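You operate a simulated robot arm through the tools that you are given. There is no shell and no other tool. Be economical: measure what you need, move in short steps, check, and stop when the job is done.

Carry out the task below with a simulated robot arm. There is one attempt and no reset: what you move stays moved.

TASK
Take the yellow clip and put it in the purple tray. Fetch the yellow plug and set it on the top of the level table. Switch the boost switch on. Open the brown drawer, take the green clip and put it in the inside of the brown drawer and shut the drawer again. Take the blue logger on the top of the tubes table and put it away on the ledge of the deep tub. Stack the lot crate labelled "72" from the top of the tubes table on top of the lot crate marked "75". Take the grey key and leave it in the green bucket. Take the orange logger and put it on the yellow card. Take the grey cap on the top of the forms desk and put it away on the top of the check bench. Pull the yellow drawer open. Do these in any order. Set down upright: yellow plug, blue logger, orange logger, grey cap.
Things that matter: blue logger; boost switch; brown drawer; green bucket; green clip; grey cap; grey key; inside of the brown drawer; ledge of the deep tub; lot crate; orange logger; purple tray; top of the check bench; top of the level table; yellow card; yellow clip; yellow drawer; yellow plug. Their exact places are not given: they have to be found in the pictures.

Only the result counts: the job must be done as asked and must still hold three seconds after the hand-in. Knocking over, shifting, dropping, spilling or breaking anything else fails it. Lids that push on must go on centred and level and be pressed home; caps that screw on are set level and turned clockwise until they are tight.

THE ROBOT
A 7-joint arm with a vacuum gripper on a trunk, on a base that drives. Base frame: it is fixed to the floor where the robot stands at the start and does not move with it; the origin is under the middle of the robot, x ahead of it, y to its left, z up; the surface under the hand at the start is at about z = 800. Lengths are in mm, angles in degrees, forces in N, time in s.
Its first joint turns from -166.0 to 166.0 degrees. Places, roughly: blue logger [7000, 2250, 750]; boost switch [400, -1900, 700]; brown drawer [7000, 5000, 700]; green bucket (19x19x18 cm) [13700, -200, 900]; green clip (5x3x6 cm) [5800, 1200, 700]; grey cap (5x5x5 cm) [7100, 5100, 900]; grey key (4x7x2 cm) [13700, 0, 800]; inside of the brown drawer [7100, 5000, 700]; ledge of the deep tub (24x66 cm) [7980, 3760, 800]; lot crate [7000, 2500, 750]; orange logger [8250, 3750, 750]; purple tray (21x37x6 cm) [600, 3400, 800]; top of the check bench (52x20 cm) [4440, 5640, 860]; top of the level table (58x15 cm) [4060, 1520, 780]; yellow card [12750, 3500, 750]; yellow clip (5x3x6 cm) [600, -200, 800]; yellow drawer [10300, 5500, 400]; yellow plug (6x6x8 cm) [1000, -300, 800]. Payload 1.06 kg.
Tool frame: the origin (TCP) lies in the middle of the cups' lips, and z points out of the cups. The gripper has 1 cup of 24 mm across, covering 24 by 24 mm (tool x, y); the bellows give 8 mm. With the vacuum on, a cup seals on a smooth face that it is pressed against (1 to 4 N); it does not hold porous or soft things. The pull reaches 23 N.
Orientation is that of the tool frame in the base frame, as a unit quaternion [w, x, y, z]. With the cups facing straight down, the tool's x points along the base's -x, its y along +y and its z along -z.

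THE INTERFACE
- The arm moves only by the tool move_arm. Its argument "moves" is a list of rows, each a list of 2 entries, a list of its own where there are three numbers: the shift along the tool's x, y, z in units of 150 mm (1.0 is 150 mm), then the turn, a rotation vector about the tool's x, y, z in units of 90 degrees (1.0 is 90 degrees). In form: [[[dx, dy, dz], [ax, ay, az]], ...]. A call has 1 to 8 rows; each row is the pose to reach, as a shift and turn from the pose commanded when the call began, along the tool's axes at that moment. "suction" is the vacuum: 1 switches it on, -1 off, set as the call begins (left out, the last holds). A call with a number of a shift or a turn outside -1 to 1 is refused whole. Each row takes 0.2 s and may step no farther than 50 mm and 8.6 degrees from the row before; otherwise, or with a gripper value out of range, the whole call is refused. Where a pose cannot be reached the arm comes as near as it can. A force on the tool above 40 N (or 10 N above the force at the start of the call, whichever is more), or a blocked arm, ends the call early, and 0.2 s more pass. The pull builds up within a second once a cup has sealed. Time passes only in rows, and 0.2 s behind the last, so rows that repeat a pose give it time. The reply holds the time, the measured pose of the TCP, the force on the tool along the base axes and the pull of the vacuum, in the units named above and with some noise, with the torque about the TCP (base axes, N m) and any sound that the robot's microphone picked up, and new pictures: "views" is both (left out), scene, wrist or none.
- Cameras (640 x 400 px; columns grow to the right, rows downward): "scene" is now at [165.7, 157.5, 1479.5]; the picture's right is [-0.63, -0.77, 0.00], its down [-0.50, 0.41, -0.76] and it looks along [0.59, -0.48, -0.65] (base axes); focal length 256 px, centre (320, 200). "wrist" rides on the gripper at [78, 19, -96] in the tool frame; the picture's right is [-0.24, 0.97, 0.00], its down [-0.71, -0.17, -0.69] and it looks along [-0.67, -0.16, 0.73] (tool axes); focal length 243 px, centre (320, 200).
- steer(legs): drives the robot by 1 to 6 legs, each [ahead, left, turn to the left] in mm, mm and degrees, along the robot's own axes; the way and the turn of a leg run together, so that a leg with both is an arc; at most 1500 mm and 180 degrees a leg. The arm and the cameras ride along, it lands a little off, and it stops where it bumps. It gives what a move gives, and a new picture of the scene camera.
- head_to(pan, tilt): turns the head with the scene camera to pan (to the left, within 120 degrees either way) and tilt (down, from -29 to 69), counted from straight ahead of the robot. It gives what a move gives, and a new picture of the scene camera.
- probe_pixels(camera, pixels): there is no depth. For up to 12 entries [column, row, z] of the newest picture of that camera ("zoom" is the newest enlarged one), the place [x, y] in the base frame at which the ray of that pixel passes the height z, good to about 2 mm. No time passes.
- zoom(camera, box): a new picture of the part [left, top, right, bottom] of that camera's present view, enlarged. No time passes.
- finish_job(): hands the job in; it is judged then, once.

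Keep the steps short. Do not move on a guess: measure, check each grasp and each placing, and mend mistakes. In all there are 350 turns and 360 pictures (those below and enlarged ones count). Leave the vacuum off and the arm clear of the work at the hand-in unless told otherwise, and finish with a single line.

The tools are called after "Emit:" as name(argument=value, ...) on one line, values as JSON. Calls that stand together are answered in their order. move_arm: Moves the arm, as the interface text tells. Its arguments: {"type":"object","properties":{"moves":{"type":"array","items":{"type":"array"}},"suction":{"type":"number"},"views":{"type":"string","enum":["both","scene","wrist","none"]}},"required":["moves"]} The other tools are called the same way: steer (legs) drives the base; head_to (pan, tilt) turns the head that bears the scene camera; probe_pixels (camera, pixels) gives the place at which the rays of pixels pass given heights; zoom (camera, box) takes an enlarged picture of a part of a camera's view; finish_job () hands the job in.

At the start:

```text
time: 0.0
eef_pos: [476.4, -346.7, 1090.9]
ee_rot: [0.0, 0.001, 1.0, 0.0]
wrist_force: [0.6, 0.4, 0.2]
torque: [-0.01, 0.02, -0.01]
pull: 0.1
robot x, y, heading: [3.0, 2.2, -0.1]
head pan, tilt: [-39.3, 40.2]
```

scene: 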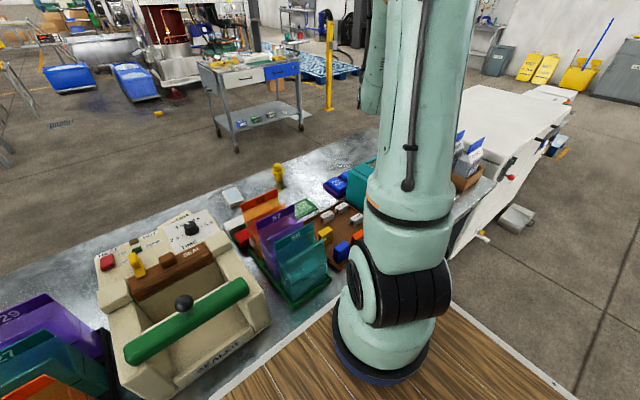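
wrist: 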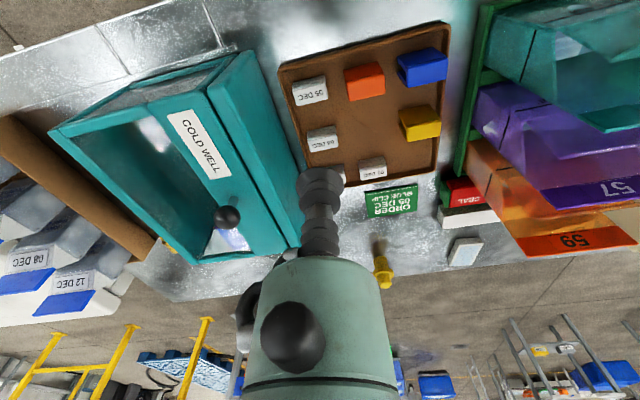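

I see a brown board with clips (yellow one at wrist pixel 420,122) and a yellow plug (wrist 382,270). I'll enlarge both and measure.

Emit:
zoom(camera="wrist", box=[270, 20, 510, 290])

Emit:
zoom(camera="scene", box=[220, 140, 400, 280])

Emit:
probe_pixels(camera="wrist", pixels=[[420, 122, 800], [420, 122, 830], [420, 122, 860], [382, 285, 800], [378, 245, 880], [366, 82, 860], [310, 90, 860], [322, 138, 860], [420, 68, 860]])

Emit:
probe_pixels(camera="scene", pixels=[[278, 184, 800], [277, 165, 880], [325, 232, 830], [325, 232, 860], [325, 232, 800]])

```text
1.48 times, centred on (390, 155) of wrist
```

zoom: 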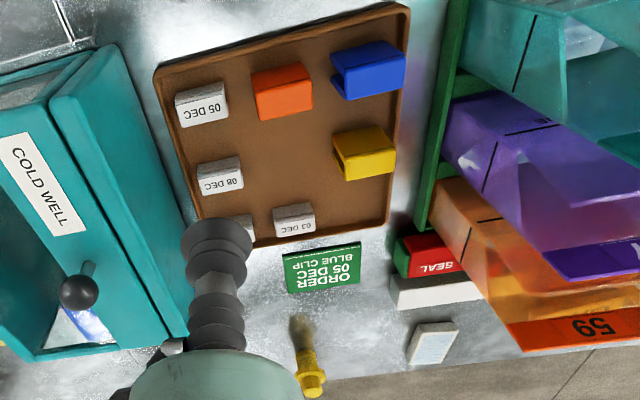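

```text
2.86 times, centred on (310, 210) of scene
```

zoom: 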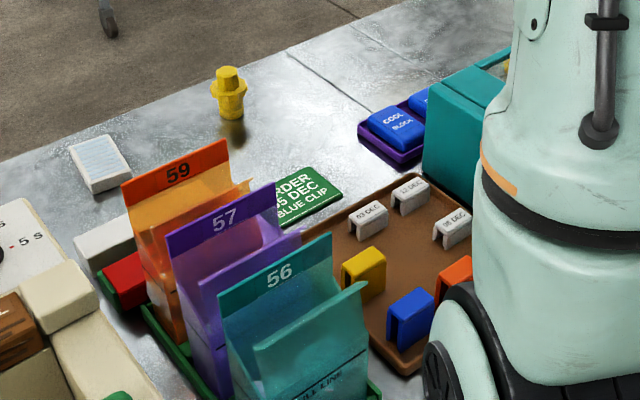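

```text
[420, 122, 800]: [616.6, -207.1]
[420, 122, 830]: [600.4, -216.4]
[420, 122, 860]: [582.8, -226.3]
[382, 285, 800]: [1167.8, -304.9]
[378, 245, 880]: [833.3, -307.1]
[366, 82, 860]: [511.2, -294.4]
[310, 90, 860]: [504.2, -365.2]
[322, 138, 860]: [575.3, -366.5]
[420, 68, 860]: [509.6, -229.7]
```

```text
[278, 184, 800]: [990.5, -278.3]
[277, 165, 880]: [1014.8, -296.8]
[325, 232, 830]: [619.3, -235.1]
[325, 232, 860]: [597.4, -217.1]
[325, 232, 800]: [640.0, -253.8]
```

I'll triangulate the folders' height (tabs 59, 57, 56) beside the clip before moving over it.

Emit:
probe_pixels(camera="scene", pixels=[[270, 188, 900], [270, 188, 1000], [297, 192, 900], [297, 192, 1000], [313, 222, 900], [313, 222, 1000]])

Emit:
probe_pixels(camera="wrist", pixels=[[526, 258, 900], [526, 258, 1000], [545, 208, 900], [545, 208, 1000], [420, 124, 850], [398, 123, 850], [440, 120, 850]])

```text
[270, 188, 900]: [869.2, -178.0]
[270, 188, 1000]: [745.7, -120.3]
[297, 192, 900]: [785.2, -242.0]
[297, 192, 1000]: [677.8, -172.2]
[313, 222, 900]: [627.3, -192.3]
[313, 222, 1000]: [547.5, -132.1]
```

```text
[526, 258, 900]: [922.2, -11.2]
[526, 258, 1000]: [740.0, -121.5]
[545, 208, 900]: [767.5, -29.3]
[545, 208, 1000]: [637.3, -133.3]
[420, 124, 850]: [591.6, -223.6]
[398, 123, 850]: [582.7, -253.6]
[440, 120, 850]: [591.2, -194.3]
```

Folder tabs top at about z=1000 with their edge near y≈-125, clip at y≈-221. I'll move above the clip at z≈960 and look.

Emit:
move_arm(moves=[[[-0.27, 0.28, 0], [0, 0, 0]], [[-0.54, 0.56, 0.2], [0, 0, 0]], [[-0.8, 0.84, 0.5], [0, 0, 0]], [[-0.8, 0.84, 0.8], [0, 0, 0]]], views="wrist")

```text
refused: row 1 steps farther than a row can; nothing moved
```

Step too long; splitting finer.

Emit:
move_arm(moves=[[[-0.2, 0.21, 0], [0, 0, 0]], [[-0.4, 0.42, 0], [0, 0, 0]], [[-0.6, 0.63, 0.1], [0, 0, 0]], [[-0.8, 0.84, 0.2], [0, 0, 0]], [[-0.8, 0.84, 0.5], [0, 0, 0]], [[-0.8, 0.84, 0.8], [0, 0, 0]]], views="wrist")

```text
time: 1.4
eef_pos: [596.3, -224.0, 972.2]
ee_rot: [0.001, 0.0, 1.0, 0.0]
wrist_force: [-1.0, -0.2, 0.3]
torque: [0.01, -0.05, 0.04]
pull: 0.1
robot x, y, heading: [-0.4, 1.1, -0.2]
head pan, tilt: [-39.3, 40.2]
```

wrist: 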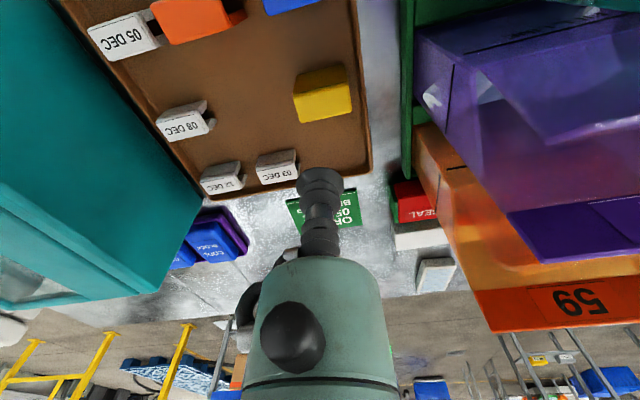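

Emit:
probe_pixels(camera="wrist", pixels=[[323, 103, 820], [323, 103, 840], [323, 103, 860], [297, 104, 850], [351, 100, 850], [323, 82, 850], [323, 122, 850]])

Emit:
zoom(camera="wrist", box=[270, 40, 390, 140])

```text
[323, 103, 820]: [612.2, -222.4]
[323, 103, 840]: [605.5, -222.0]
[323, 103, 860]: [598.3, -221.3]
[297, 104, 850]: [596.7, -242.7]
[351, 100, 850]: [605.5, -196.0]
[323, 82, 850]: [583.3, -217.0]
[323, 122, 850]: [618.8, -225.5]
```

```text
4.00 times, centred on (330, 90) of wrist
```

zoom: 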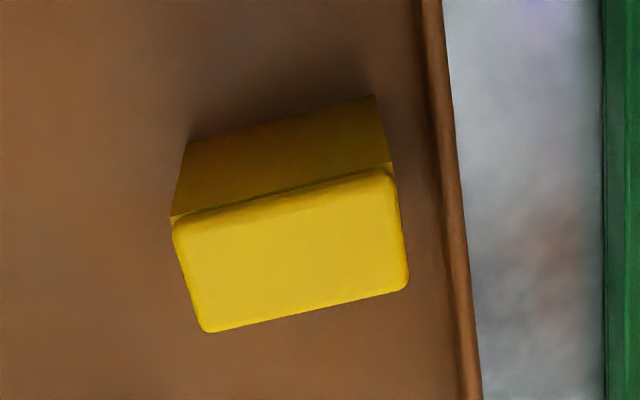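

Emit:
move_arm(moves=[[[-0.03, 0.017, 0.2], [0, 0, 0]], [[-0.03, 0.017, 0.5], [0, 0, 0]], [[-0.03, 0.017, 0.7], [0, 0, 0]], [[-0.03, 0.017, 0.76], [0, 0, 0]], [[-0.03, 0.017, 0.76], [0, 0, 0]]], views="wrist", suction=1)

```text
time: 2.6
eef_pos: [598.8, -217.6, 857.8]
ee_rot: [0.001, 0.0, 1.0, 0.0]
wrist_force: [2.0, -0.8, 9.0]
torque: [0.0, -0.02, 0.03]
pull: 23.2
robot x, y, heading: [-3.2, 1.0, 0.0]
head pan, tilt: [-39.3, 40.2]
```

wrist: 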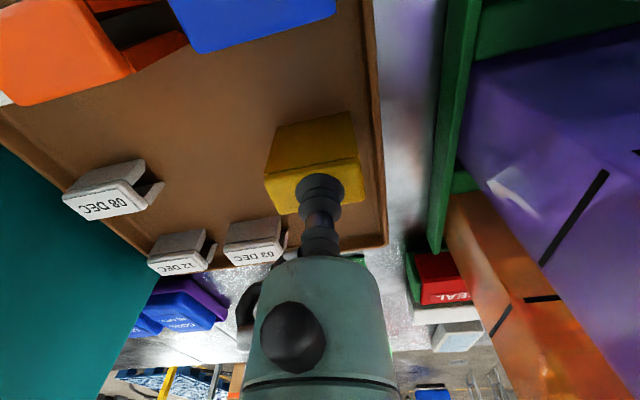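

Sealed (pull 23). Lifting.

Emit:
move_arm(moves=[[[0, 0, -0.2], [0, 0, 0]], [[0, 0, -0.5], [0, 0, 0]], [[0, 0, -0.8], [0, 0, 0]], [[0, 0, -1], [0, 0, 0]]], views="none")

Emit:
move_arm(moves=[[[0, 0, -0.3], [0, 0, 0]], [[0, 0, -0.6], [0, 0, 0]], [[0, 0, -0.9], [0, 0, 0]]], views="wrist")

Emit:
head_to(pan=70, tilt=25)

```text
time: 3.6
eef_pos: [602.5, -219.1, 1007.6]
ee_rot: [0.0, 0.0, 1.0, 0.0]
wrist_force: [-0.3, 0.2, -0.2]
torque: [0.01, 0.03, -0.01]
pull: 22.8
robot x, y, heading: [-1.0, -0.3, -0.2]
head pan, tilt: [-39.3, 40.2]
```

```text
time: 4.4
eef_pos: [602.4, -218.6, 1145.5]
ee_rot: [0.0, 0.001, 1.0, 0.0]
wrist_force: [-0.4, 0.4, -0.7]
torque: [0.03, 0.0, -0.03]
pull: 22.5
robot x, y, heading: [-0.0, 3.0, 0.2]
head pan, tilt: [-39.3, 40.2]
```

wrist: 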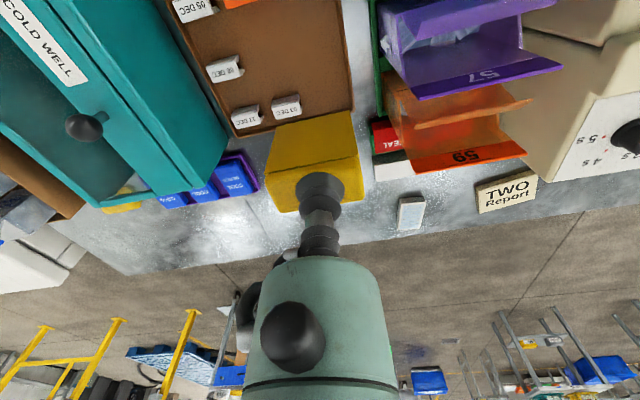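

```text
time: 6.3
eef_pos: [603.1, -219.2, 1144.0]
ee_rot: [0.0, 0.0, 1.0, 0.0]
wrist_force: [-0.2, 0.0, 0.5]
torque: [0.01, 0.01, -0.02]
pull: 23.0
robot x, y, heading: [-2.2, -1.7, 0.1]
head pan, tilt: [70.0, 25.0]
```

scene: 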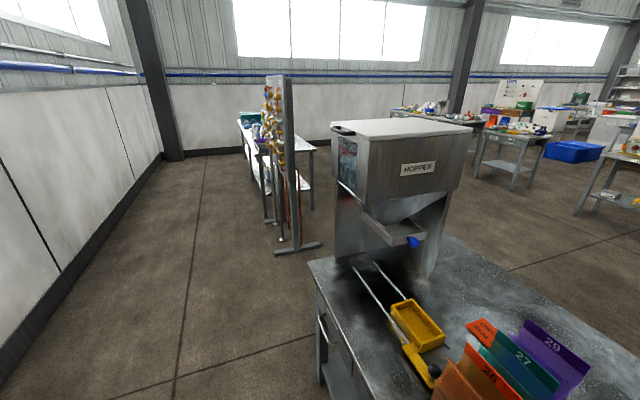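

Clip is held. Measuring floor points of the post and the far table to plan the drive.

Emit:
probe_pixels(camera="scene", pixels=[[277, 254, 0], [320, 243, 0], [322, 385, 0], [282, 240, 0], [268, 195, 0], [175, 380, 0], [268, 155, 800], [240, 125, 800], [316, 148, 800], [250, 187, 0]])

Emit:
zoom(camera="scene", box=[220, 60, 340, 260])

```text
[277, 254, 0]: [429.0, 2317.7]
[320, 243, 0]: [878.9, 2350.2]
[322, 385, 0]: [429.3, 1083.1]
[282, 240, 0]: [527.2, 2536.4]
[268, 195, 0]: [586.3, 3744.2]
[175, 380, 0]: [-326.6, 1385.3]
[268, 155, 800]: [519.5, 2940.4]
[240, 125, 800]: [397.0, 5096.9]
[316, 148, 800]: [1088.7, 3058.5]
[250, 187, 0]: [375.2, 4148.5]
```

```text
2.00 times, centred on (280, 160) of scene
```

zoom: 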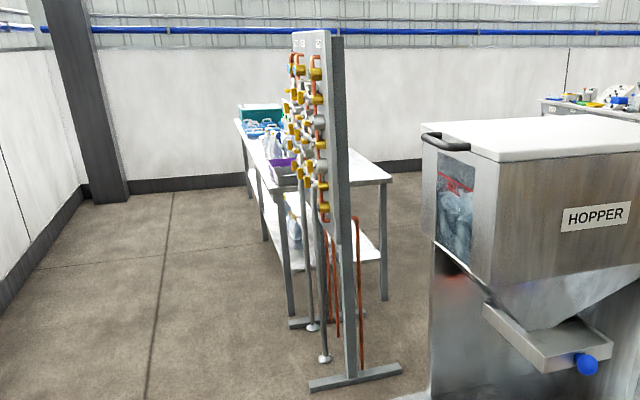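

Emit:
probe_pixels(camera="scene", pixels=[[30, 315, 0], [90, 245, 0], [165, 165, 0]])

```text
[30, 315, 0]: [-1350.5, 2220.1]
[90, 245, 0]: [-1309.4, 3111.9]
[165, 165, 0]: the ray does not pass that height
```

Wall at x≈-1330, so back up 450, then left 3620 in three legs, then stop and look.

Emit:
steer(legs=[[-450, 0, 0], [0, 1210, 0], [0, 1200, 0], [0, 1200, 0]])

Emit:
head_to(pan=0, tilt=35)

```text
time: 26.3
eef_pos: [147.6, 3463.5, 1144.6]
ee_rot: [0.0, -0.02, 1.0, 0.0]
wrist_force: [1.0, -0.6, 0.2]
torque: [0.01, 0.02, 0.02]
pull: 22.8
robot x, y, heading: [-465.3, 3656.6, 2.2]
head pan, tilt: [70.0, 25.0]
```

scene: 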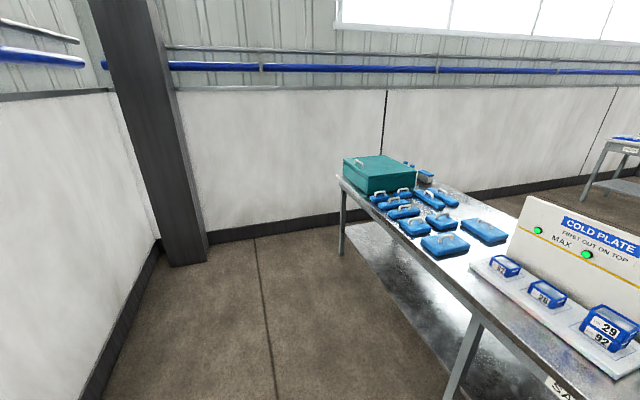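

```text
time: 27.7
eef_pos: [148.3, 3463.1, 1144.2]
ee_rot: [0.0, -0.02, 1.0, 0.0]
wrist_force: [-0.4, -0.5, 0.3]
torque: [-0.02, -0.02, -0.02]
pull: 22.6
robot x, y, heading: [-462.6, 3660.6, 2.4]
head pan, tilt: [0.0, 35.0]
```

scene: 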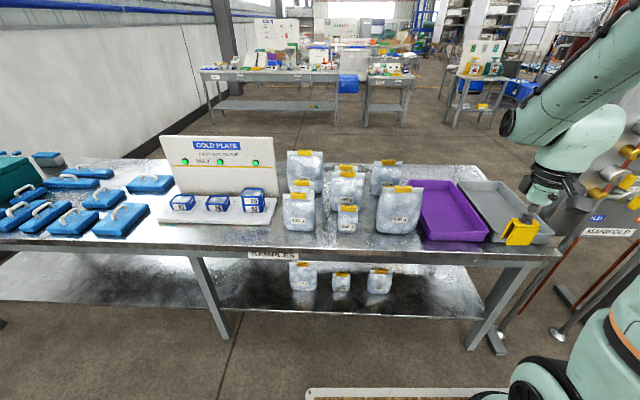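

Purple tray at (450,210). Measuring its corners and the bag next to it.

Emit:
probe_pixels(camera="scene", pixels=[[420, 182, 860], [456, 182, 860], [489, 238, 860], [428, 236, 860], [455, 210, 805], [400, 190, 950], [415, 250, 800], [300, 250, 800]])

```text
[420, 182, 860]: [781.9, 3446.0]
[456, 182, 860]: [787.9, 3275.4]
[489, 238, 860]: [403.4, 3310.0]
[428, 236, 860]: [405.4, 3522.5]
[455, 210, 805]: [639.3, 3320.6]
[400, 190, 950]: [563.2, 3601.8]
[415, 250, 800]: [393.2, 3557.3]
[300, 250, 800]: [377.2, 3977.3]
```

Emit:
steer(legs=[[0, -58, -2.3], [448, 0, 0]])

```text
time: 30.9
eef_pos: [580.9, 3373.7, 1143.9]
ee_rot: [0.0, 0.004, 1.0, 0.001]
wrist_force: [-0.3, -0.1, -0.1]
torque: [0.0, 0.03, 0.02]
pull: 23.1
robot x, y, heading: [-20.8, 3592.7, -0.5]
head pan, tilt: [0.0, 35.0]
```

scene: 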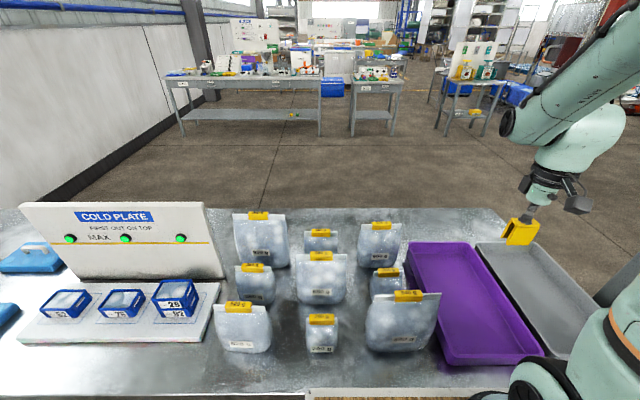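

Emit:
move_arm(moves=[[[0, 0, 0.3], [0, 0, 0]], [[0, 0, 0.6], [0, 0, 0]], [[0, 0, 0.9], [0, 0, 0]]], views="wrist")

Emit:
probe_pixels(camera="scene", pixels=[[411, 243, 850], [474, 242, 850], [544, 350, 850], [438, 362, 850]])

```text
time: 31.7
eef_pos: [577.2, 3373.5, 1009.1]
ee_rot: [0.001, 0.005, 1.0, 0.001]
wrist_force: [0.1, 0.1, 0.8]
torque: [0.0, -0.01, -0.03]
pull: 23.4
robot x, y, heading: [-20.0, 3598.7, -0.4]
head pan, tilt: [0.0, 35.0]
```

wrist: 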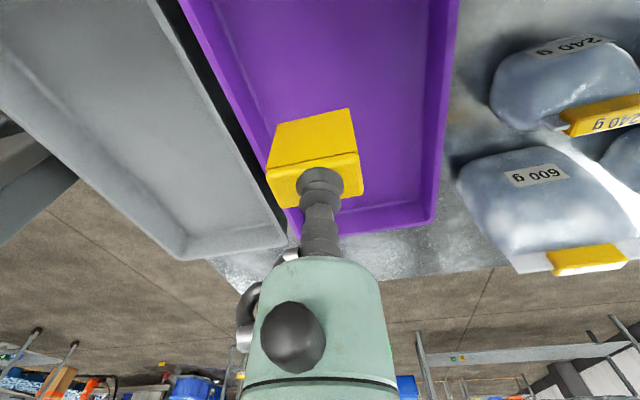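

```text
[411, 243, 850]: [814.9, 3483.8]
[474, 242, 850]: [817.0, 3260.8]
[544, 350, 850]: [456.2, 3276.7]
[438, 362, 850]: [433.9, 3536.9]
```

Over the tray. Shifting slightly to centre and lowering.

Emit:
move_arm(moves=[[[-0.1, 0.1, 0.25], [0, 0, 0]], [[-0.2, 0.1, 0.5], [0, 0, 0]], [[-0.2, 0.1, 0.8], [0, 0, 0]], [[-0.2, 0.1, 0.92], [0, 0, 0]], [[-0.2, 0.1, 0.95], [0, 0, 0]], [[-0.2, 0.1, 0.97], [0, 0, 0]]], views="wrist")

```text
time: 33.1
eef_pos: [610.9, 3389.1, 862.9]
ee_rot: [0.001, 0.003, 1.0, 0.001]
wrist_force: [0.7, -0.1, -1.0]
torque: [0.01, -0.02, -0.02]
pull: 23.0
robot x, y, heading: [-19.6, 3596.1, -0.8]
head pan, tilt: [0.0, 35.0]
```

wrist: 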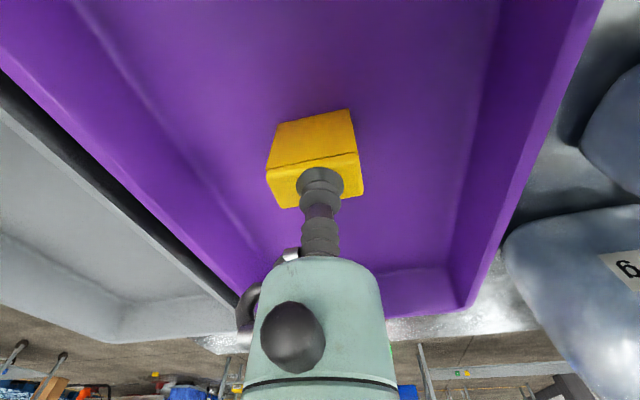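

Emit:
move_arm(moves=[[[0, 0, 0.025], [0, 0, 0]], [[0, 0, 0.05], [0, 0, 0]]], views="none")

```text
time: 33.7
eef_pos: [610.4, 3387.5, 857.5]
ee_rot: [0.001, 0.004, 1.0, 0.001]
wrist_force: [-1.2, -1.0, 16.7]
torque: [0.01, 0.03, 0.01]
pull: 22.5
robot x, y, heading: [-19.7, 3599.9, -0.6]
head pan, tilt: [0.0, 35.0]
```

In contact (16.7 N). Releasing, then lifting.

Emit:
move_arm(moves=[[[0, 0, -0.01], [0, 0, 0]], [[0, 0, -0.01], [0, 0, 0]], [[0, 0, -0.01], [0, 0, 0]], [[0, 0, -0.01], [0, 0, 0]]], suction=-1, views="none")

Emit:
move_arm(moves=[[[0, 0, -0.1], [0, 0, 0]], [[0, 0, -0.4], [0, 0, 0]], [[0, 0, -0.7], [0, 0, 0]], [[0, 0, -1], [0, 0, 0]]], views="wrist")

```text
time: 34.7
eef_pos: [609.9, 3388.3, 857.3]
ee_rot: [0.0, 0.003, 1.0, 0.001]
wrist_force: [0.2, 0.8, 4.5]
torque: [0.0, 0.0, -0.01]
pull: 0.0
robot x, y, heading: [-20.0, 3597.0, -0.4]
head pan, tilt: [0.0, 35.0]
```

```text
time: 35.7
eef_pos: [611.5, 3390.0, 1011.5]
ee_rot: [0.0, 0.004, 1.0, 0.001]
wrist_force: [0.8, -0.9, 0.3]
torque: [0.0, 0.03, 0.03]
pull: 0.1
robot x, y, heading: [-25.9, 3599.2, -0.4]
head pan, tilt: [0.0, 35.0]
```

wrist: 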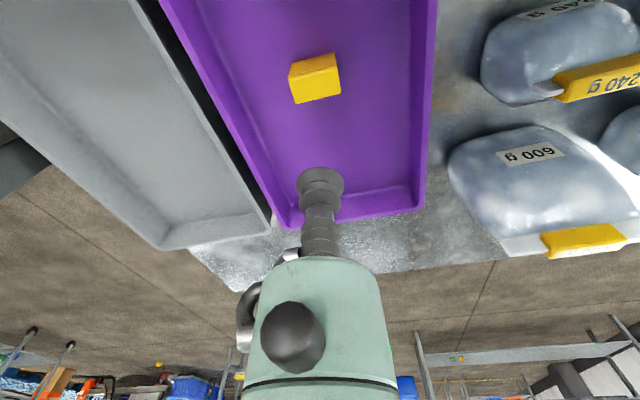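

Clip rests in the purple tray. Backing off and returning toward the start, then look to the right for the boost switch.

Emit:
steer(legs=[[-430, 0, 0], [0, -1300, 0.4], [0, -1300, 0], [0, -1300, 0]])

Emit:
head_to(pan=-80, tilt=30)

```text
time: 57.0
eef_pos: [104.9, -575.6, 1011.1]
ee_rot: [-0.001, 0.015, 1.0, 0.001]
wrist_force: [-0.3, 0.0, 0.0]
torque: [0.0, 0.01, 0.03]
pull: 0.0
robot x, y, heading: [-519.9, -353.5, -2.0]
head pan, tilt: [0.0, 35.0]
```

scene: 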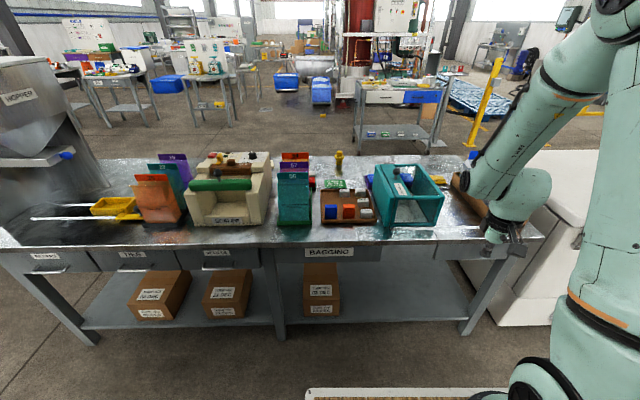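

```text
time: 58.5
eef_pos: [104.6, -576.3, 1012.0]
ee_rot: [0.0, 0.014, 1.0, 0.0]
wrist_force: [-1.2, -0.1, 0.0]
torque: [0.0, 0.0, -0.01]
pull: 0.3
robot x, y, heading: [-526.8, -357.5, -1.9]
head pan, tilt: [-80.0, 30.0]
```

scene: 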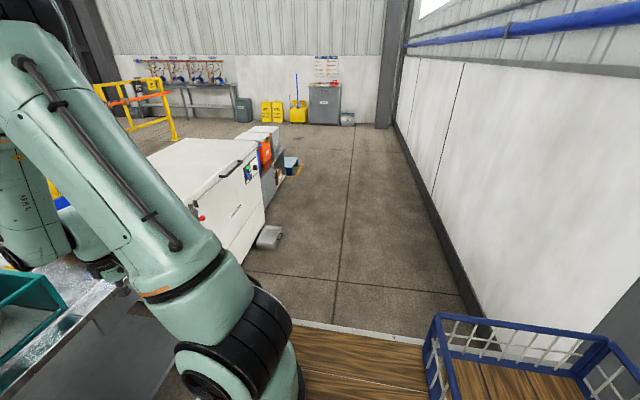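

Emit:
zoom(camera="scene", box=[170, 120, 310, 260])

Emit:
probe_pixels(camera="scene", pixels=[[250, 170, 700], [340, 250, 0], [270, 245, 0], [230, 275, 0], [300, 165, 0], [440, 200, 0]])

```text
2.86 times, centred on (240, 190) of scene
```

zoom: 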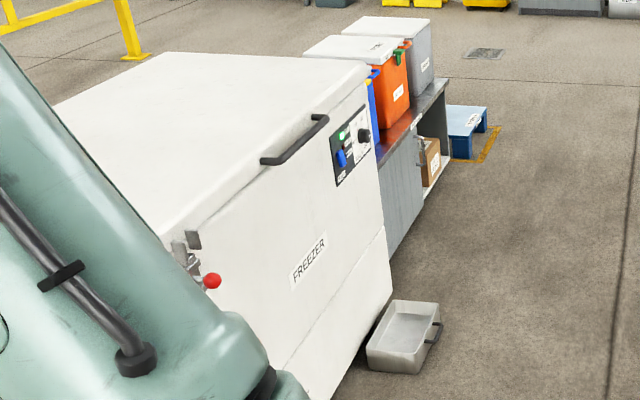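

```text
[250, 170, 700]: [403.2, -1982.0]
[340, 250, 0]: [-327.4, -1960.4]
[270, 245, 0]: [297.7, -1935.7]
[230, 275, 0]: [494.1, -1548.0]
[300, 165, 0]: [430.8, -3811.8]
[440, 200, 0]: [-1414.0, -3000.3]
```

The freezer's front panel shows a blue rocker switch near (410,-1930,700); a drip tray lies on the floor at x≈200–420. Driving right with the base staying well back.

Emit:
steer(legs=[[0, -770, 1.0], [50, -770, 1.0]])

Emit:
head_to(pan=0, tilt=45)

```text
time: 66.5
eef_pos: [130.7, -2109.0, 1010.2]
ee_rot: [0.0, 0.008, 1.0, 0.0]
wrist_force: [0.7, 0.5, 0.1]
torque: [0.04, 0.0, -0.01]
pull: 0.1
robot x, y, heading: [-501.0, -1898.9, -0.7]
head pan, tilt: [-80.0, 30.0]
```

scene: 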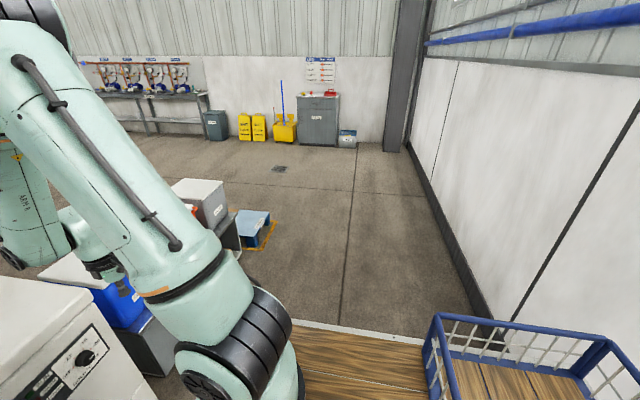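

```text
time: 68.0
eef_pos: [130.0, -2109.5, 1010.7]
ee_rot: [0.0, 0.008, 1.0, -0.001]
wrist_force: [0.2, -0.5, -0.2]
torque: [-0.01, 0.0, 0.03]
pull: 0.1
robot x, y, heading: [-499.8, -1897.1, -1.1]
head pan, tilt: [0.0, 45.0]
```

scene: 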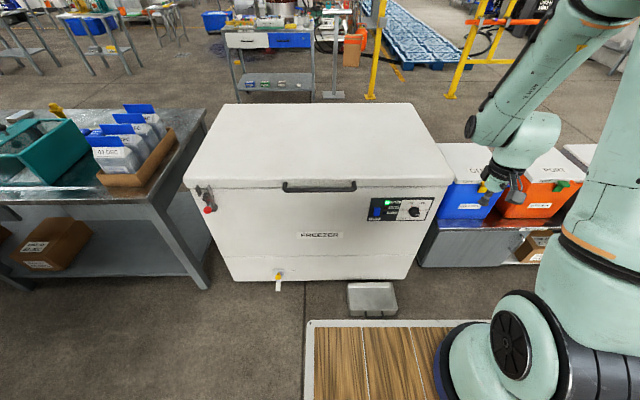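

Emit:
zoom(camera="scene", box=[350, 180, 450, 240])

Emit:
probe_pixels(camera="scene", pixels=[[376, 211, 700], [376, 211, 680], [376, 211, 720], [310, 322, 0], [310, 322, 100], [310, 322, 300], [490, 322, 300], [230, 280, 0], [410, 280, 0], [397, 306, 0]])

```text
6.40 times, centred on (400, 210) of scene
```

zoom: 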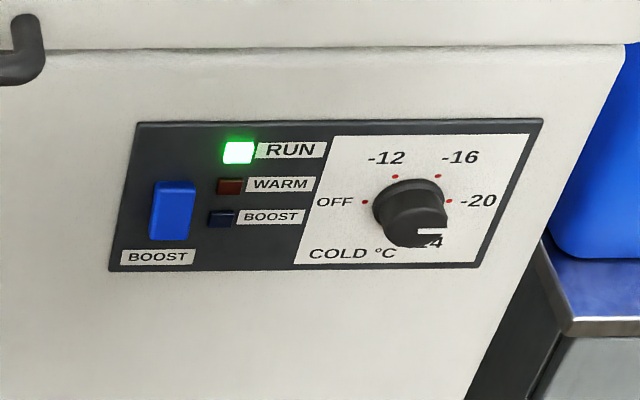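

```text
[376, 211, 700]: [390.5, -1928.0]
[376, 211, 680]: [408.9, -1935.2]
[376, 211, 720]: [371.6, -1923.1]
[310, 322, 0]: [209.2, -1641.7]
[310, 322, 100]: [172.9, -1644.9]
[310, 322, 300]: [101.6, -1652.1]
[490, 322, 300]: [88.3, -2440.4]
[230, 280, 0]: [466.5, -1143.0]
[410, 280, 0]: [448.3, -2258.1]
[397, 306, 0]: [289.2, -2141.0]
```

The blue rocker BOOST and its dark BOOST lamp are seen (376,211). I'll turn the tool to face forward in steps while moving to the switch's y.

Emit:
move_arm(moves=[[[0, 0.15, 0], [0, -0.08, 0]], [[0, 0.3, 0.15], [0, -0.16, 0]], [[0, 0.45, 0.3], [0, -0.24, 0]], [[0, 0.6, 0.45], [0, -0.32, 0]], [[0, 0.75, 0.6], [0, -0.4, 0]], [[0, 0.9, 0.75], [0, -0.48, 0]], [[0, 1.0, 0.9], [0, -0.56, 0]]], views="none")

```text
time: 69.6
eef_pos: [148.8, -1969.5, 875.7]
ee_rot: [0.412, 0.006, 0.911, -0.007]
wrist_force: [0.6, 1.9, -0.5]
torque: [-0.1, -0.03, -0.1]
pull: 0.1
out of reach, approached as far as the arm can: row 6, 7
robot x, y, heading: [-501.2, -1896.4, -1.2]
head pan, tilt: [0.0, 45.0]
```

Emit:
move_arm(moves=[[[0, 0.04, 0.17], [0, 0, 0]], [[0, 0.08, 0.34], [0, -0.08, 0]], [[0, 0.12, 0.5], [0, -0.16, 0]], [[0, 0.16, 0.67], [0, -0.24, 0]], [[0, 0.2, 0.83], [0, -0.32, 0]], [[0, 0.23, 1.0], [0, -0.4, 0]], [[0, 0.23, 1.0], [0, -0.46, 0]]], views="both")

```text
time: 71.2
eef_pos: [262.1, -1933.2, 779.7]
ee_rot: [0.718, 0.006, 0.695, -0.006]
wrist_force: [-0.1, -0.3, 0.3]
torque: [-0.04, -0.02, 0.01]
pull: 0.1
robot x, y, heading: [-500.3, -1896.8, -0.8]
head pan, tilt: [0.0, 45.0]
```

scene: 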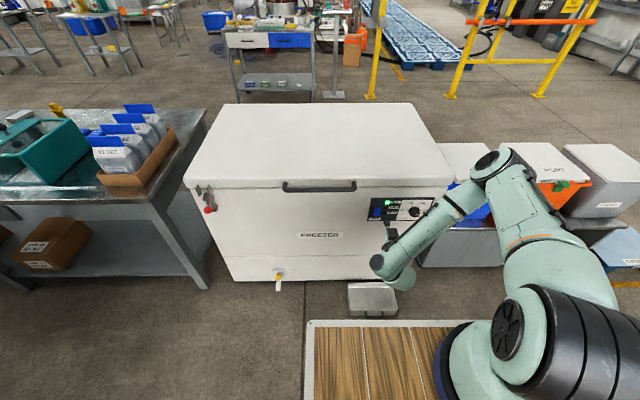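
wrist: 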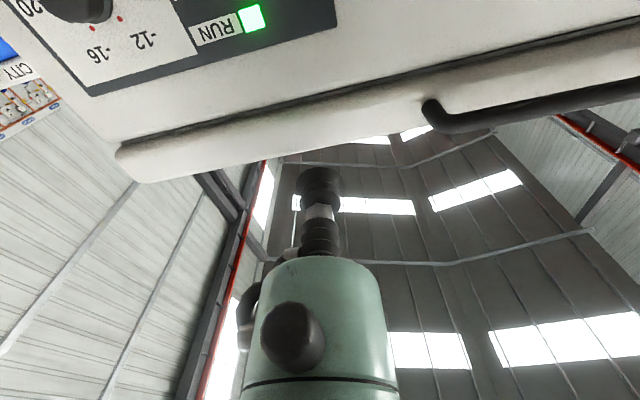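

Emit:
probe_pixels(camera="wrist", pixels=[[253, 18, 715], [253, 18, 725], [253, 18, 735], [253, 18, 745]])

Emit:
probe_pixels(camera="scene", pixels=[[387.5, 202.5, 700], [387.5, 202.5, 715], [387.5, 202.5, 730], [375.5, 212.5, 700]])

Emit:
move_arm(moves=[[[0.25, 0, 0], [0, 0, 0]], [[0.53, 0, 0], [0, 0.02, 0]], [[0.8, 0, 0], [0, 0.02, 0]]], views="wrist")

```text
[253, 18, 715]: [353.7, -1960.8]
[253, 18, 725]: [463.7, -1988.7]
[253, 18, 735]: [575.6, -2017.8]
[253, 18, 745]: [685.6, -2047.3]
```

```text
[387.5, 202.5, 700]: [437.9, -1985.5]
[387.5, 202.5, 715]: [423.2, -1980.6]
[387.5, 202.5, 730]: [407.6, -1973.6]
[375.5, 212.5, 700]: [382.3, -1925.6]
```

```text
time: 72.0
eef_pos: [265.2, -1934.5, 662.1]
ee_rot: [0.707, 0.007, 0.707, -0.004]
wrist_force: [-0.6, 1.3, 0.6]
torque: [0.0, 0.02, 0.02]
pull: 0.0
robot x, y, heading: [-499.0, -1896.1, -1.1]
head pan, tilt: [0.0, 45.0]
```

wrist: 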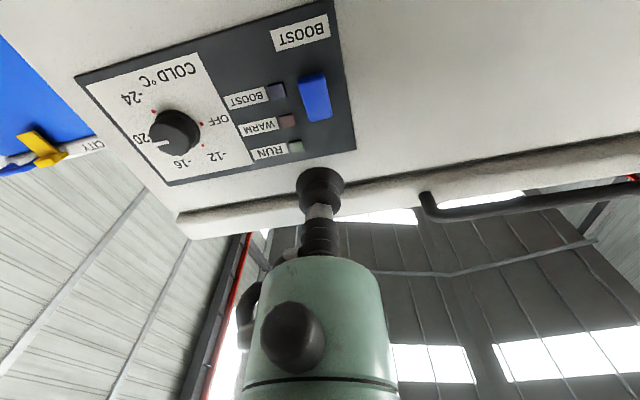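

Emit:
probe_pixels(camera="wrist", pixels=[[315, 98, 670], [315, 98, 680], [315, 98, 690], [315, 98, 700], [295, 147, 715], [295, 147, 725], [311, 76, 670], [320, 120, 690]])

Emit:
zoom(camera="wrist", box=[230, 10, 370, 160])

```text
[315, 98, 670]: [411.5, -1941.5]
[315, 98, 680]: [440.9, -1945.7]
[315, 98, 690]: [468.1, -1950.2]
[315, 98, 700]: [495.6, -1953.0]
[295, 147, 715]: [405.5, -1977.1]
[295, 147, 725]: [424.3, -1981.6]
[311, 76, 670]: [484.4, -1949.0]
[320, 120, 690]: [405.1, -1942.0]
```

```text
2.67 times, centred on (300, 85) of wrist
```

zoom: 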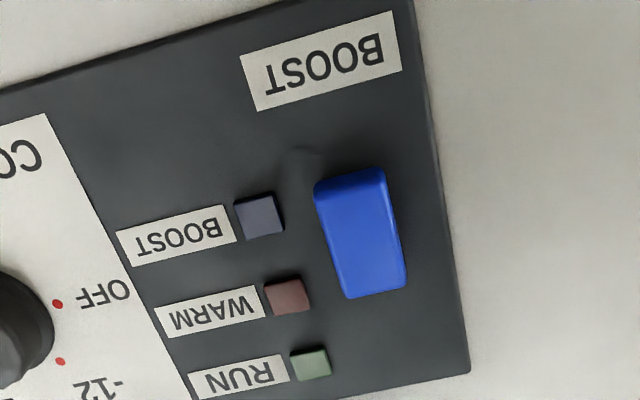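

Panel face at x≈424; rocker spans z≈651–697 at y≈-1943. I'll press its upper half (z≈690).

Emit:
move_arm(moves=[[[-0.18, -0.055, 0.2], [0, 0, 0]], [[-0.18, -0.055, 0.5], [0, 0, 0]], [[-0.18, -0.055, 0.8], [0, 0, 0]], [[-0.18, -0.055, 0.95], [0, 0, 0]], [[-0.18, -0.055, 1], [0, 0, 0]]], views="wrist")

```text
time: 73.2
eef_pos: [418.3, -1942.2, 690.8]
ee_rot: [0.707, 0.006, 0.707, -0.007]
wrist_force: [-5.8, 0.6, 2.7]
torque: [-0.01, 0.06, 0.02]
pull: 0.0
robot x, y, heading: [-500.1, -1892.7, -1.0]
head pan, tilt: [0.0, 45.0]
```

wrist: 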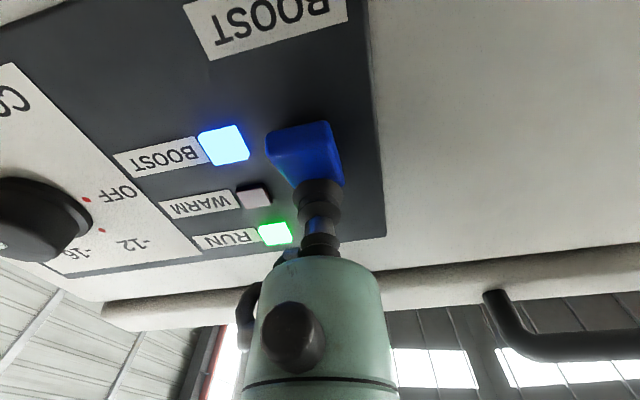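

BOOST lamp lit. Backing off and checking it stays.

Emit:
move_arm(moves=[[[0, 0, -0.2], [0, 0, 0]], [[0, 0, -0.5], [0, 0, 0]], [[0, 0, -0.8], [0, 0, 0]], [[-0.3, 0, -1], [0, 0, 0]], [[-0.6, 0, -1], [0, 0, 0]]], views="wrist")

```text
refused: row 4 steps farther than a row can; nothing moved
```

Emit:
move_arm(moves=[[[0, 0, -0.2], [0, 0, 0]], [[0, 0, -0.5], [0, 0, 0]], [[0, 0, -0.8], [0, 0, 0]], [[-0.2, 0, -1], [0, 0, 0]], [[-0.5, 0, -1], [0, 0, 0]]], views="none")

Emit:
move_arm(moves=[[[-0.2, 0, -0.1], [0, 0.08, 0]], [[-0.4, 0, -0.1], [0, 0.16, 0]], [[-0.6, 0, -0.1], [0, 0.24, 0]], [[-0.8, 0, -0.1], [0, 0.32, 0]], [[-1, 0, -0.1], [0, 0.4, 0]], [[-1, 0, -0.1], [0, 0.48, 0]], [[-1, 0, -0.1], [0, 0.56, 0]]], views="scene")

Emit:
zoom(camera="scene", box=[350, 180, 450, 240])

```text
time: 74.4
eef_pos: [266.9, -1941.8, 764.6]
ee_rot: [0.707, 0.005, 0.707, -0.005]
wrist_force: [0.3, -0.3, -0.5]
torque: [0.03, 0.03, 0.03]
pull: 0.0
robot x, y, heading: [-498.6, -1893.8, -0.9]
head pan, tilt: [0.0, 45.0]
```

```text
time: 76.0
eef_pos: [250.5, -1943.4, 915.3]
ee_rot: [0.338, 0.007, 0.941, -0.003]
wrist_force: [-0.6, 0.8, -0.4]
torque: [0.03, 0.01, 0.01]
pull: 0.0
robot x, y, heading: [-501.4, -1898.9, -1.0]
head pan, tilt: [0.0, 45.0]
```

scene: 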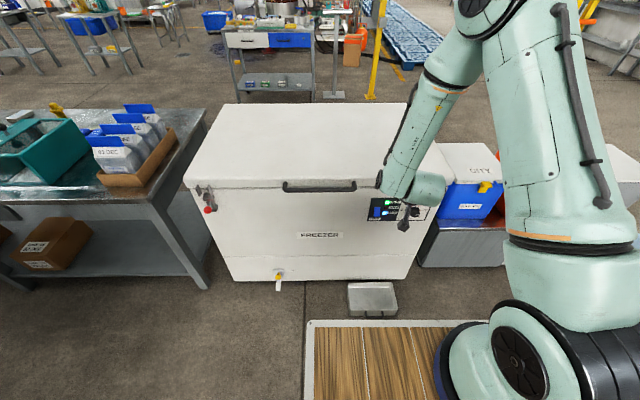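

```text
6.40 times, centred on (400, 210) of scene
```

zoom: 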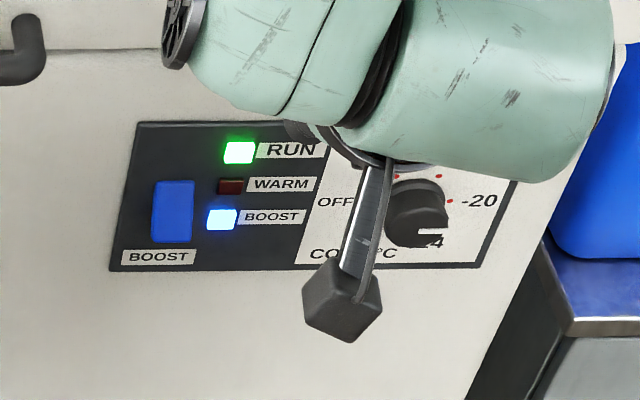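

Boost is on. Straightening the tool and lifting, then driving left to the gap between the bagging table and the post (y≈1700).

Emit:
move_arm(moves=[[[-0.1, 0, -0.12], [0, 0.08, 0]], [[-0.2, 0, -0.24], [0, 0.16, 0]], [[-0.3, 0, -0.36], [0, 0.24, 0]], [[-0.4, 0, -0.48], [0, 0.32, 0]], [[-0.5, 0, -0.6], [0, 0.4, 0]], [[-0.51, 0, -0.62], [0, 0.439, 0]]], views="none")

Emit:
steer(legs=[[-50, 1200, 1], [0, 1200, 0], [0, 1220, 0]])

Emit:
head_to(pan=-20, tilt=30)

```text
time: 77.4
eef_pos: [251.0, -1941.4, 1035.7]
ee_rot: [0.0, 0.009, 1.0, 0.0]
wrist_force: [-1.1, 0.2, 1.1]
torque: [0.02, 0.02, 0.02]
pull: 0.0
robot x, y, heading: [-498.6, -1897.0, -0.9]
head pan, tilt: [0.0, 45.0]
```

```text
time: 94.9
eef_pos: [238.0, 1633.8, 1035.7]
ee_rot: [0.0, 0.03, 1.0, 0.0]
wrist_force: [-0.1, 0.1, 0.1]
torque: [0.02, -0.01, -0.01]
pull: 0.1
robot x, y, heading: [-505.9, 1710.7, -3.4]
head pan, tilt: [0.0, 45.0]
```

scene: 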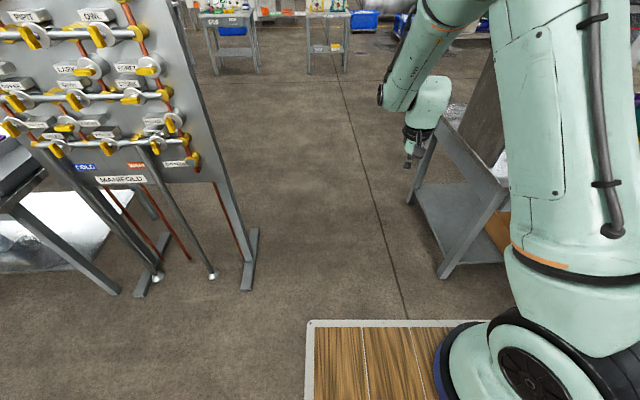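

```text
time: 95.7
eef_pos: [239.1, 1634.9, 1036.2]
ee_rot: [0.001, 0.031, 1.0, -0.001]
wrist_force: [-0.1, -0.2, -0.7]
torque: [0.0, 0.0, 0.01]
pull: 0.1
robot x, y, heading: [-507.3, 1710.4, -3.6]
head pan, tilt: [-20.0, 30.0]
```

scene: 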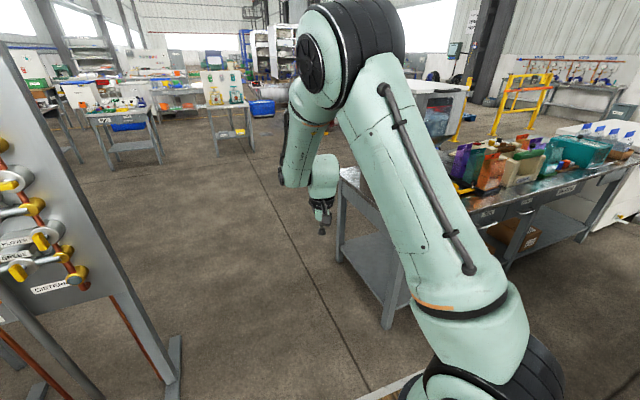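

Way ahead is clear. Driving forward through the gap.

Emit:
steer(legs=[[0, 0, 3.5], [1200, 0, 0], [1050, 0, 0]])

Emit:
head_to(pan=-90, tilt=25)

```text
time: 107.4
eef_pos: [2523.9, 1715.8, 1035.1]
ee_rot: [0.001, -0.003, 1.0, 0.0]
wrist_force: [-1.2, 1.5, 0.4]
torque: [-0.01, -0.02, 0.01]
pull: 0.0
robot x, y, heading: [1774.1, 1745.0, 0.3]
head pan, tilt: [-20.0, 30.0]
```

scene: 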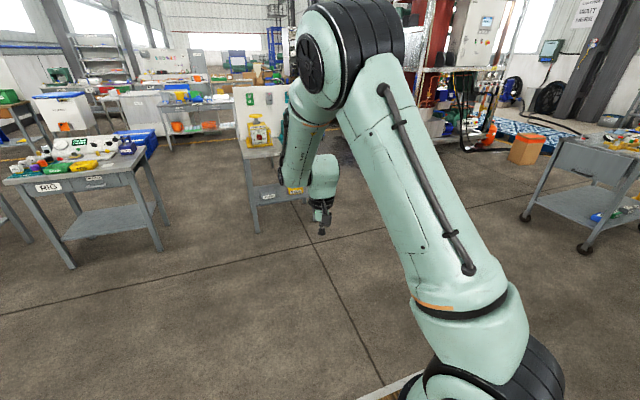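

```text
time: 108.8
eef_pos: [2524.6, 1714.1, 1034.6]
ee_rot: [0.001, -0.003, 1.0, 0.0]
wrist_force: [0.2, -0.7, 0.4]
torque: [0.01, -0.02, 0.01]
pull: 0.2
robot x, y, heading: [1770.8, 1743.7, 0.5]
head pan, tilt: [-90.0, 25.0]
```

scene: 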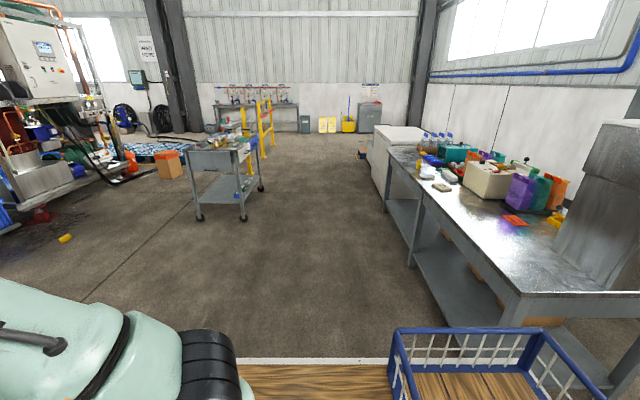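

Emit:
probe_pixels(camera="scene", pixels=[[200, 220, 0], [243, 221, 0], [263, 190, 0], [414, 265, 0], [512, 345, 0], [419, 163, 878], [419, 170, 878], [527, 290, 790], [386, 150, 790]])

```text
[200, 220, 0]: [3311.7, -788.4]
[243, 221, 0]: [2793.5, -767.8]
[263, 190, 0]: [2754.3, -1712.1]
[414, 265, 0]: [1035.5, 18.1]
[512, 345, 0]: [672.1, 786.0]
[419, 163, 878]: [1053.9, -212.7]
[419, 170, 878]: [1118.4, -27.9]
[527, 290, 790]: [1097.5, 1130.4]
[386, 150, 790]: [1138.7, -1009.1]
```

Turning round here in the open and strafing along the table's far side to the plug.

Emit:
steer(legs=[[220, 0, 0], [0, 0, 179.5], [0, 1030, 0], [0, 1020, 0]])

Emit:
head_to(pan=0, tilt=40)

```text
time: 127.9
eef_pos: [1421.2, -396.1, 1035.7]
ee_rot: [0.0, 0.998, 0.058, -0.001]
wrist_force: [1.0, 0.1, 0.2]
torque: [0.03, 0.02, -0.02]
pull: 0.0
robot x, y, heading: [2174.0, -338.2, -173.5]
head pan, tilt: [-90.0, 25.0]
```

scene: 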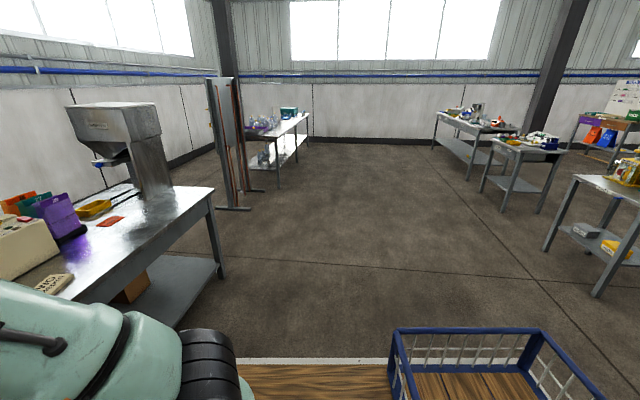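

```text
time: 129.5
eef_pos: [1422.9, -396.5, 1035.7]
ee_rot: [0.0, 0.998, 0.058, -0.001]
wrist_force: [0.1, -0.1, 0.0]
torque: [0.02, 0.03, 0.0]
pull: 0.2
robot x, y, heading: [2171.4, -340.5, -173.5]
head pan, tilt: [0.0, 40.0]
```

scene: 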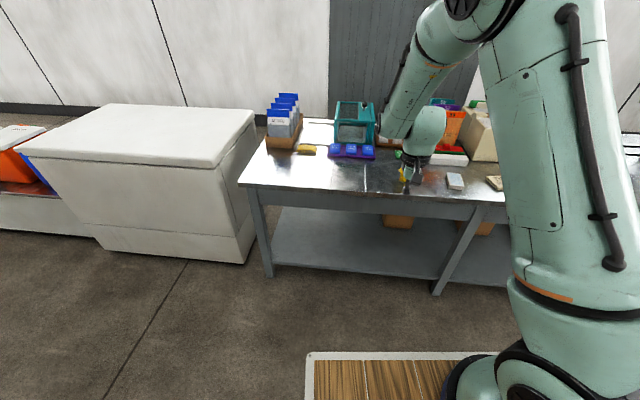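

Emit:
steer(legs=[[0, 0, -6.3], [380, 0, 0]])

Emit:
move_arm(moves=[[[0, 0, 0.02], [0, 0, 0]]], views="wrist")

```text
time: 132.4
eef_pos: [1052.3, -307.5, 1035.1]
ee_rot: [0.0, 1.0, -0.001, -0.001]
wrist_force: [0.1, 0.9, 0.0]
torque: [0.02, 0.01, -0.01]
pull: 0.0
robot x, y, heading: [1802.3, -341.2, 179.9]
head pan, tilt: [0.0, 40.0]
```

scene: 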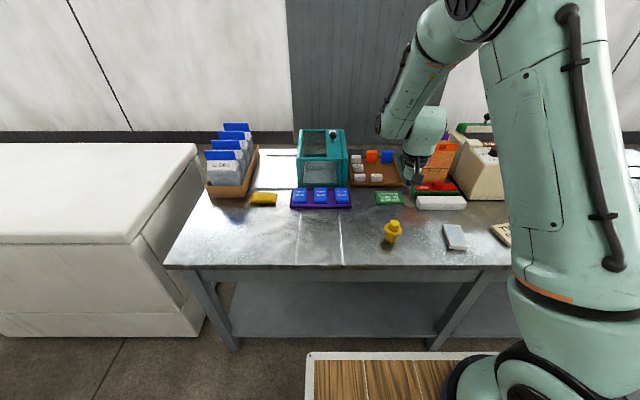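

```text
time: 132.8
eef_pos: [1053.5, -307.6, 1031.3]
ee_rot: [0.0, 1.0, -0.001, -0.001]
wrist_force: [-0.8, 0.0, -0.3]
torque: [-0.01, 0.03, -0.01]
pull: 0.0
robot x, y, heading: [1803.7, -341.7, 179.5]
head pan, tilt: [0.0, 40.0]
```

wrist: 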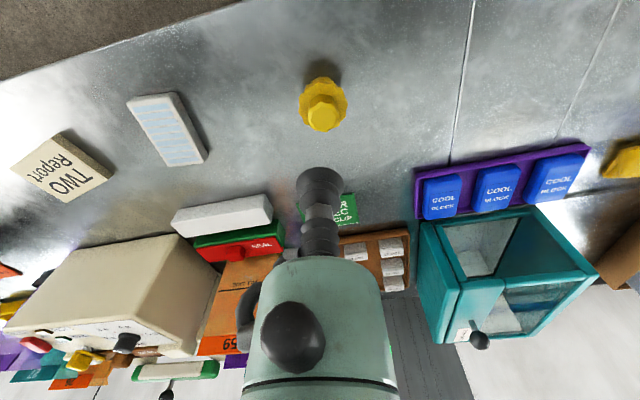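

Emit:
probe_pixels(camera="wrist", pixels=[[322, 116, 860], [322, 116, 870], [322, 116, 880], [322, 116, 890], [322, 80, 800]])

Emit:
probe_pixels(camera="scene", pixels=[[394, 222, 860], [394, 222, 870], [394, 222, 880], [394, 222, 890], [391, 243, 800]])

Emit:
zoom(camera="wrist", box=[280, 60, 370, 150])

```text
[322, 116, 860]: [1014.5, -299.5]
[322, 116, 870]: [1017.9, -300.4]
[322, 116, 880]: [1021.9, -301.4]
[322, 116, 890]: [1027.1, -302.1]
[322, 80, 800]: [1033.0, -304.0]
```

```text
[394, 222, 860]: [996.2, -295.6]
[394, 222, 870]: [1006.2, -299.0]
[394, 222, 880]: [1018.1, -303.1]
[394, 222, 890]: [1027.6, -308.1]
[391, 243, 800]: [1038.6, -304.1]
```

```text
4.44 times, centred on (325, 105) of wrist
```

zoom: 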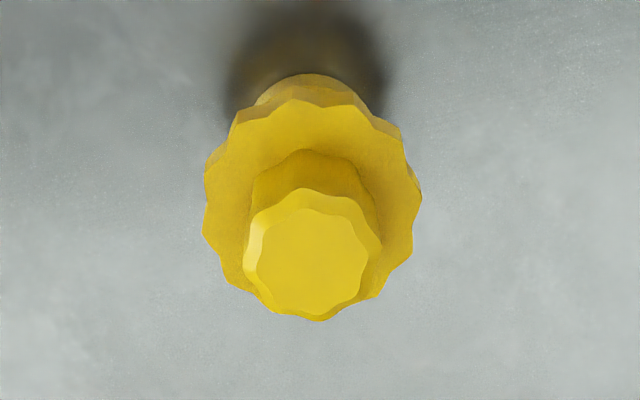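

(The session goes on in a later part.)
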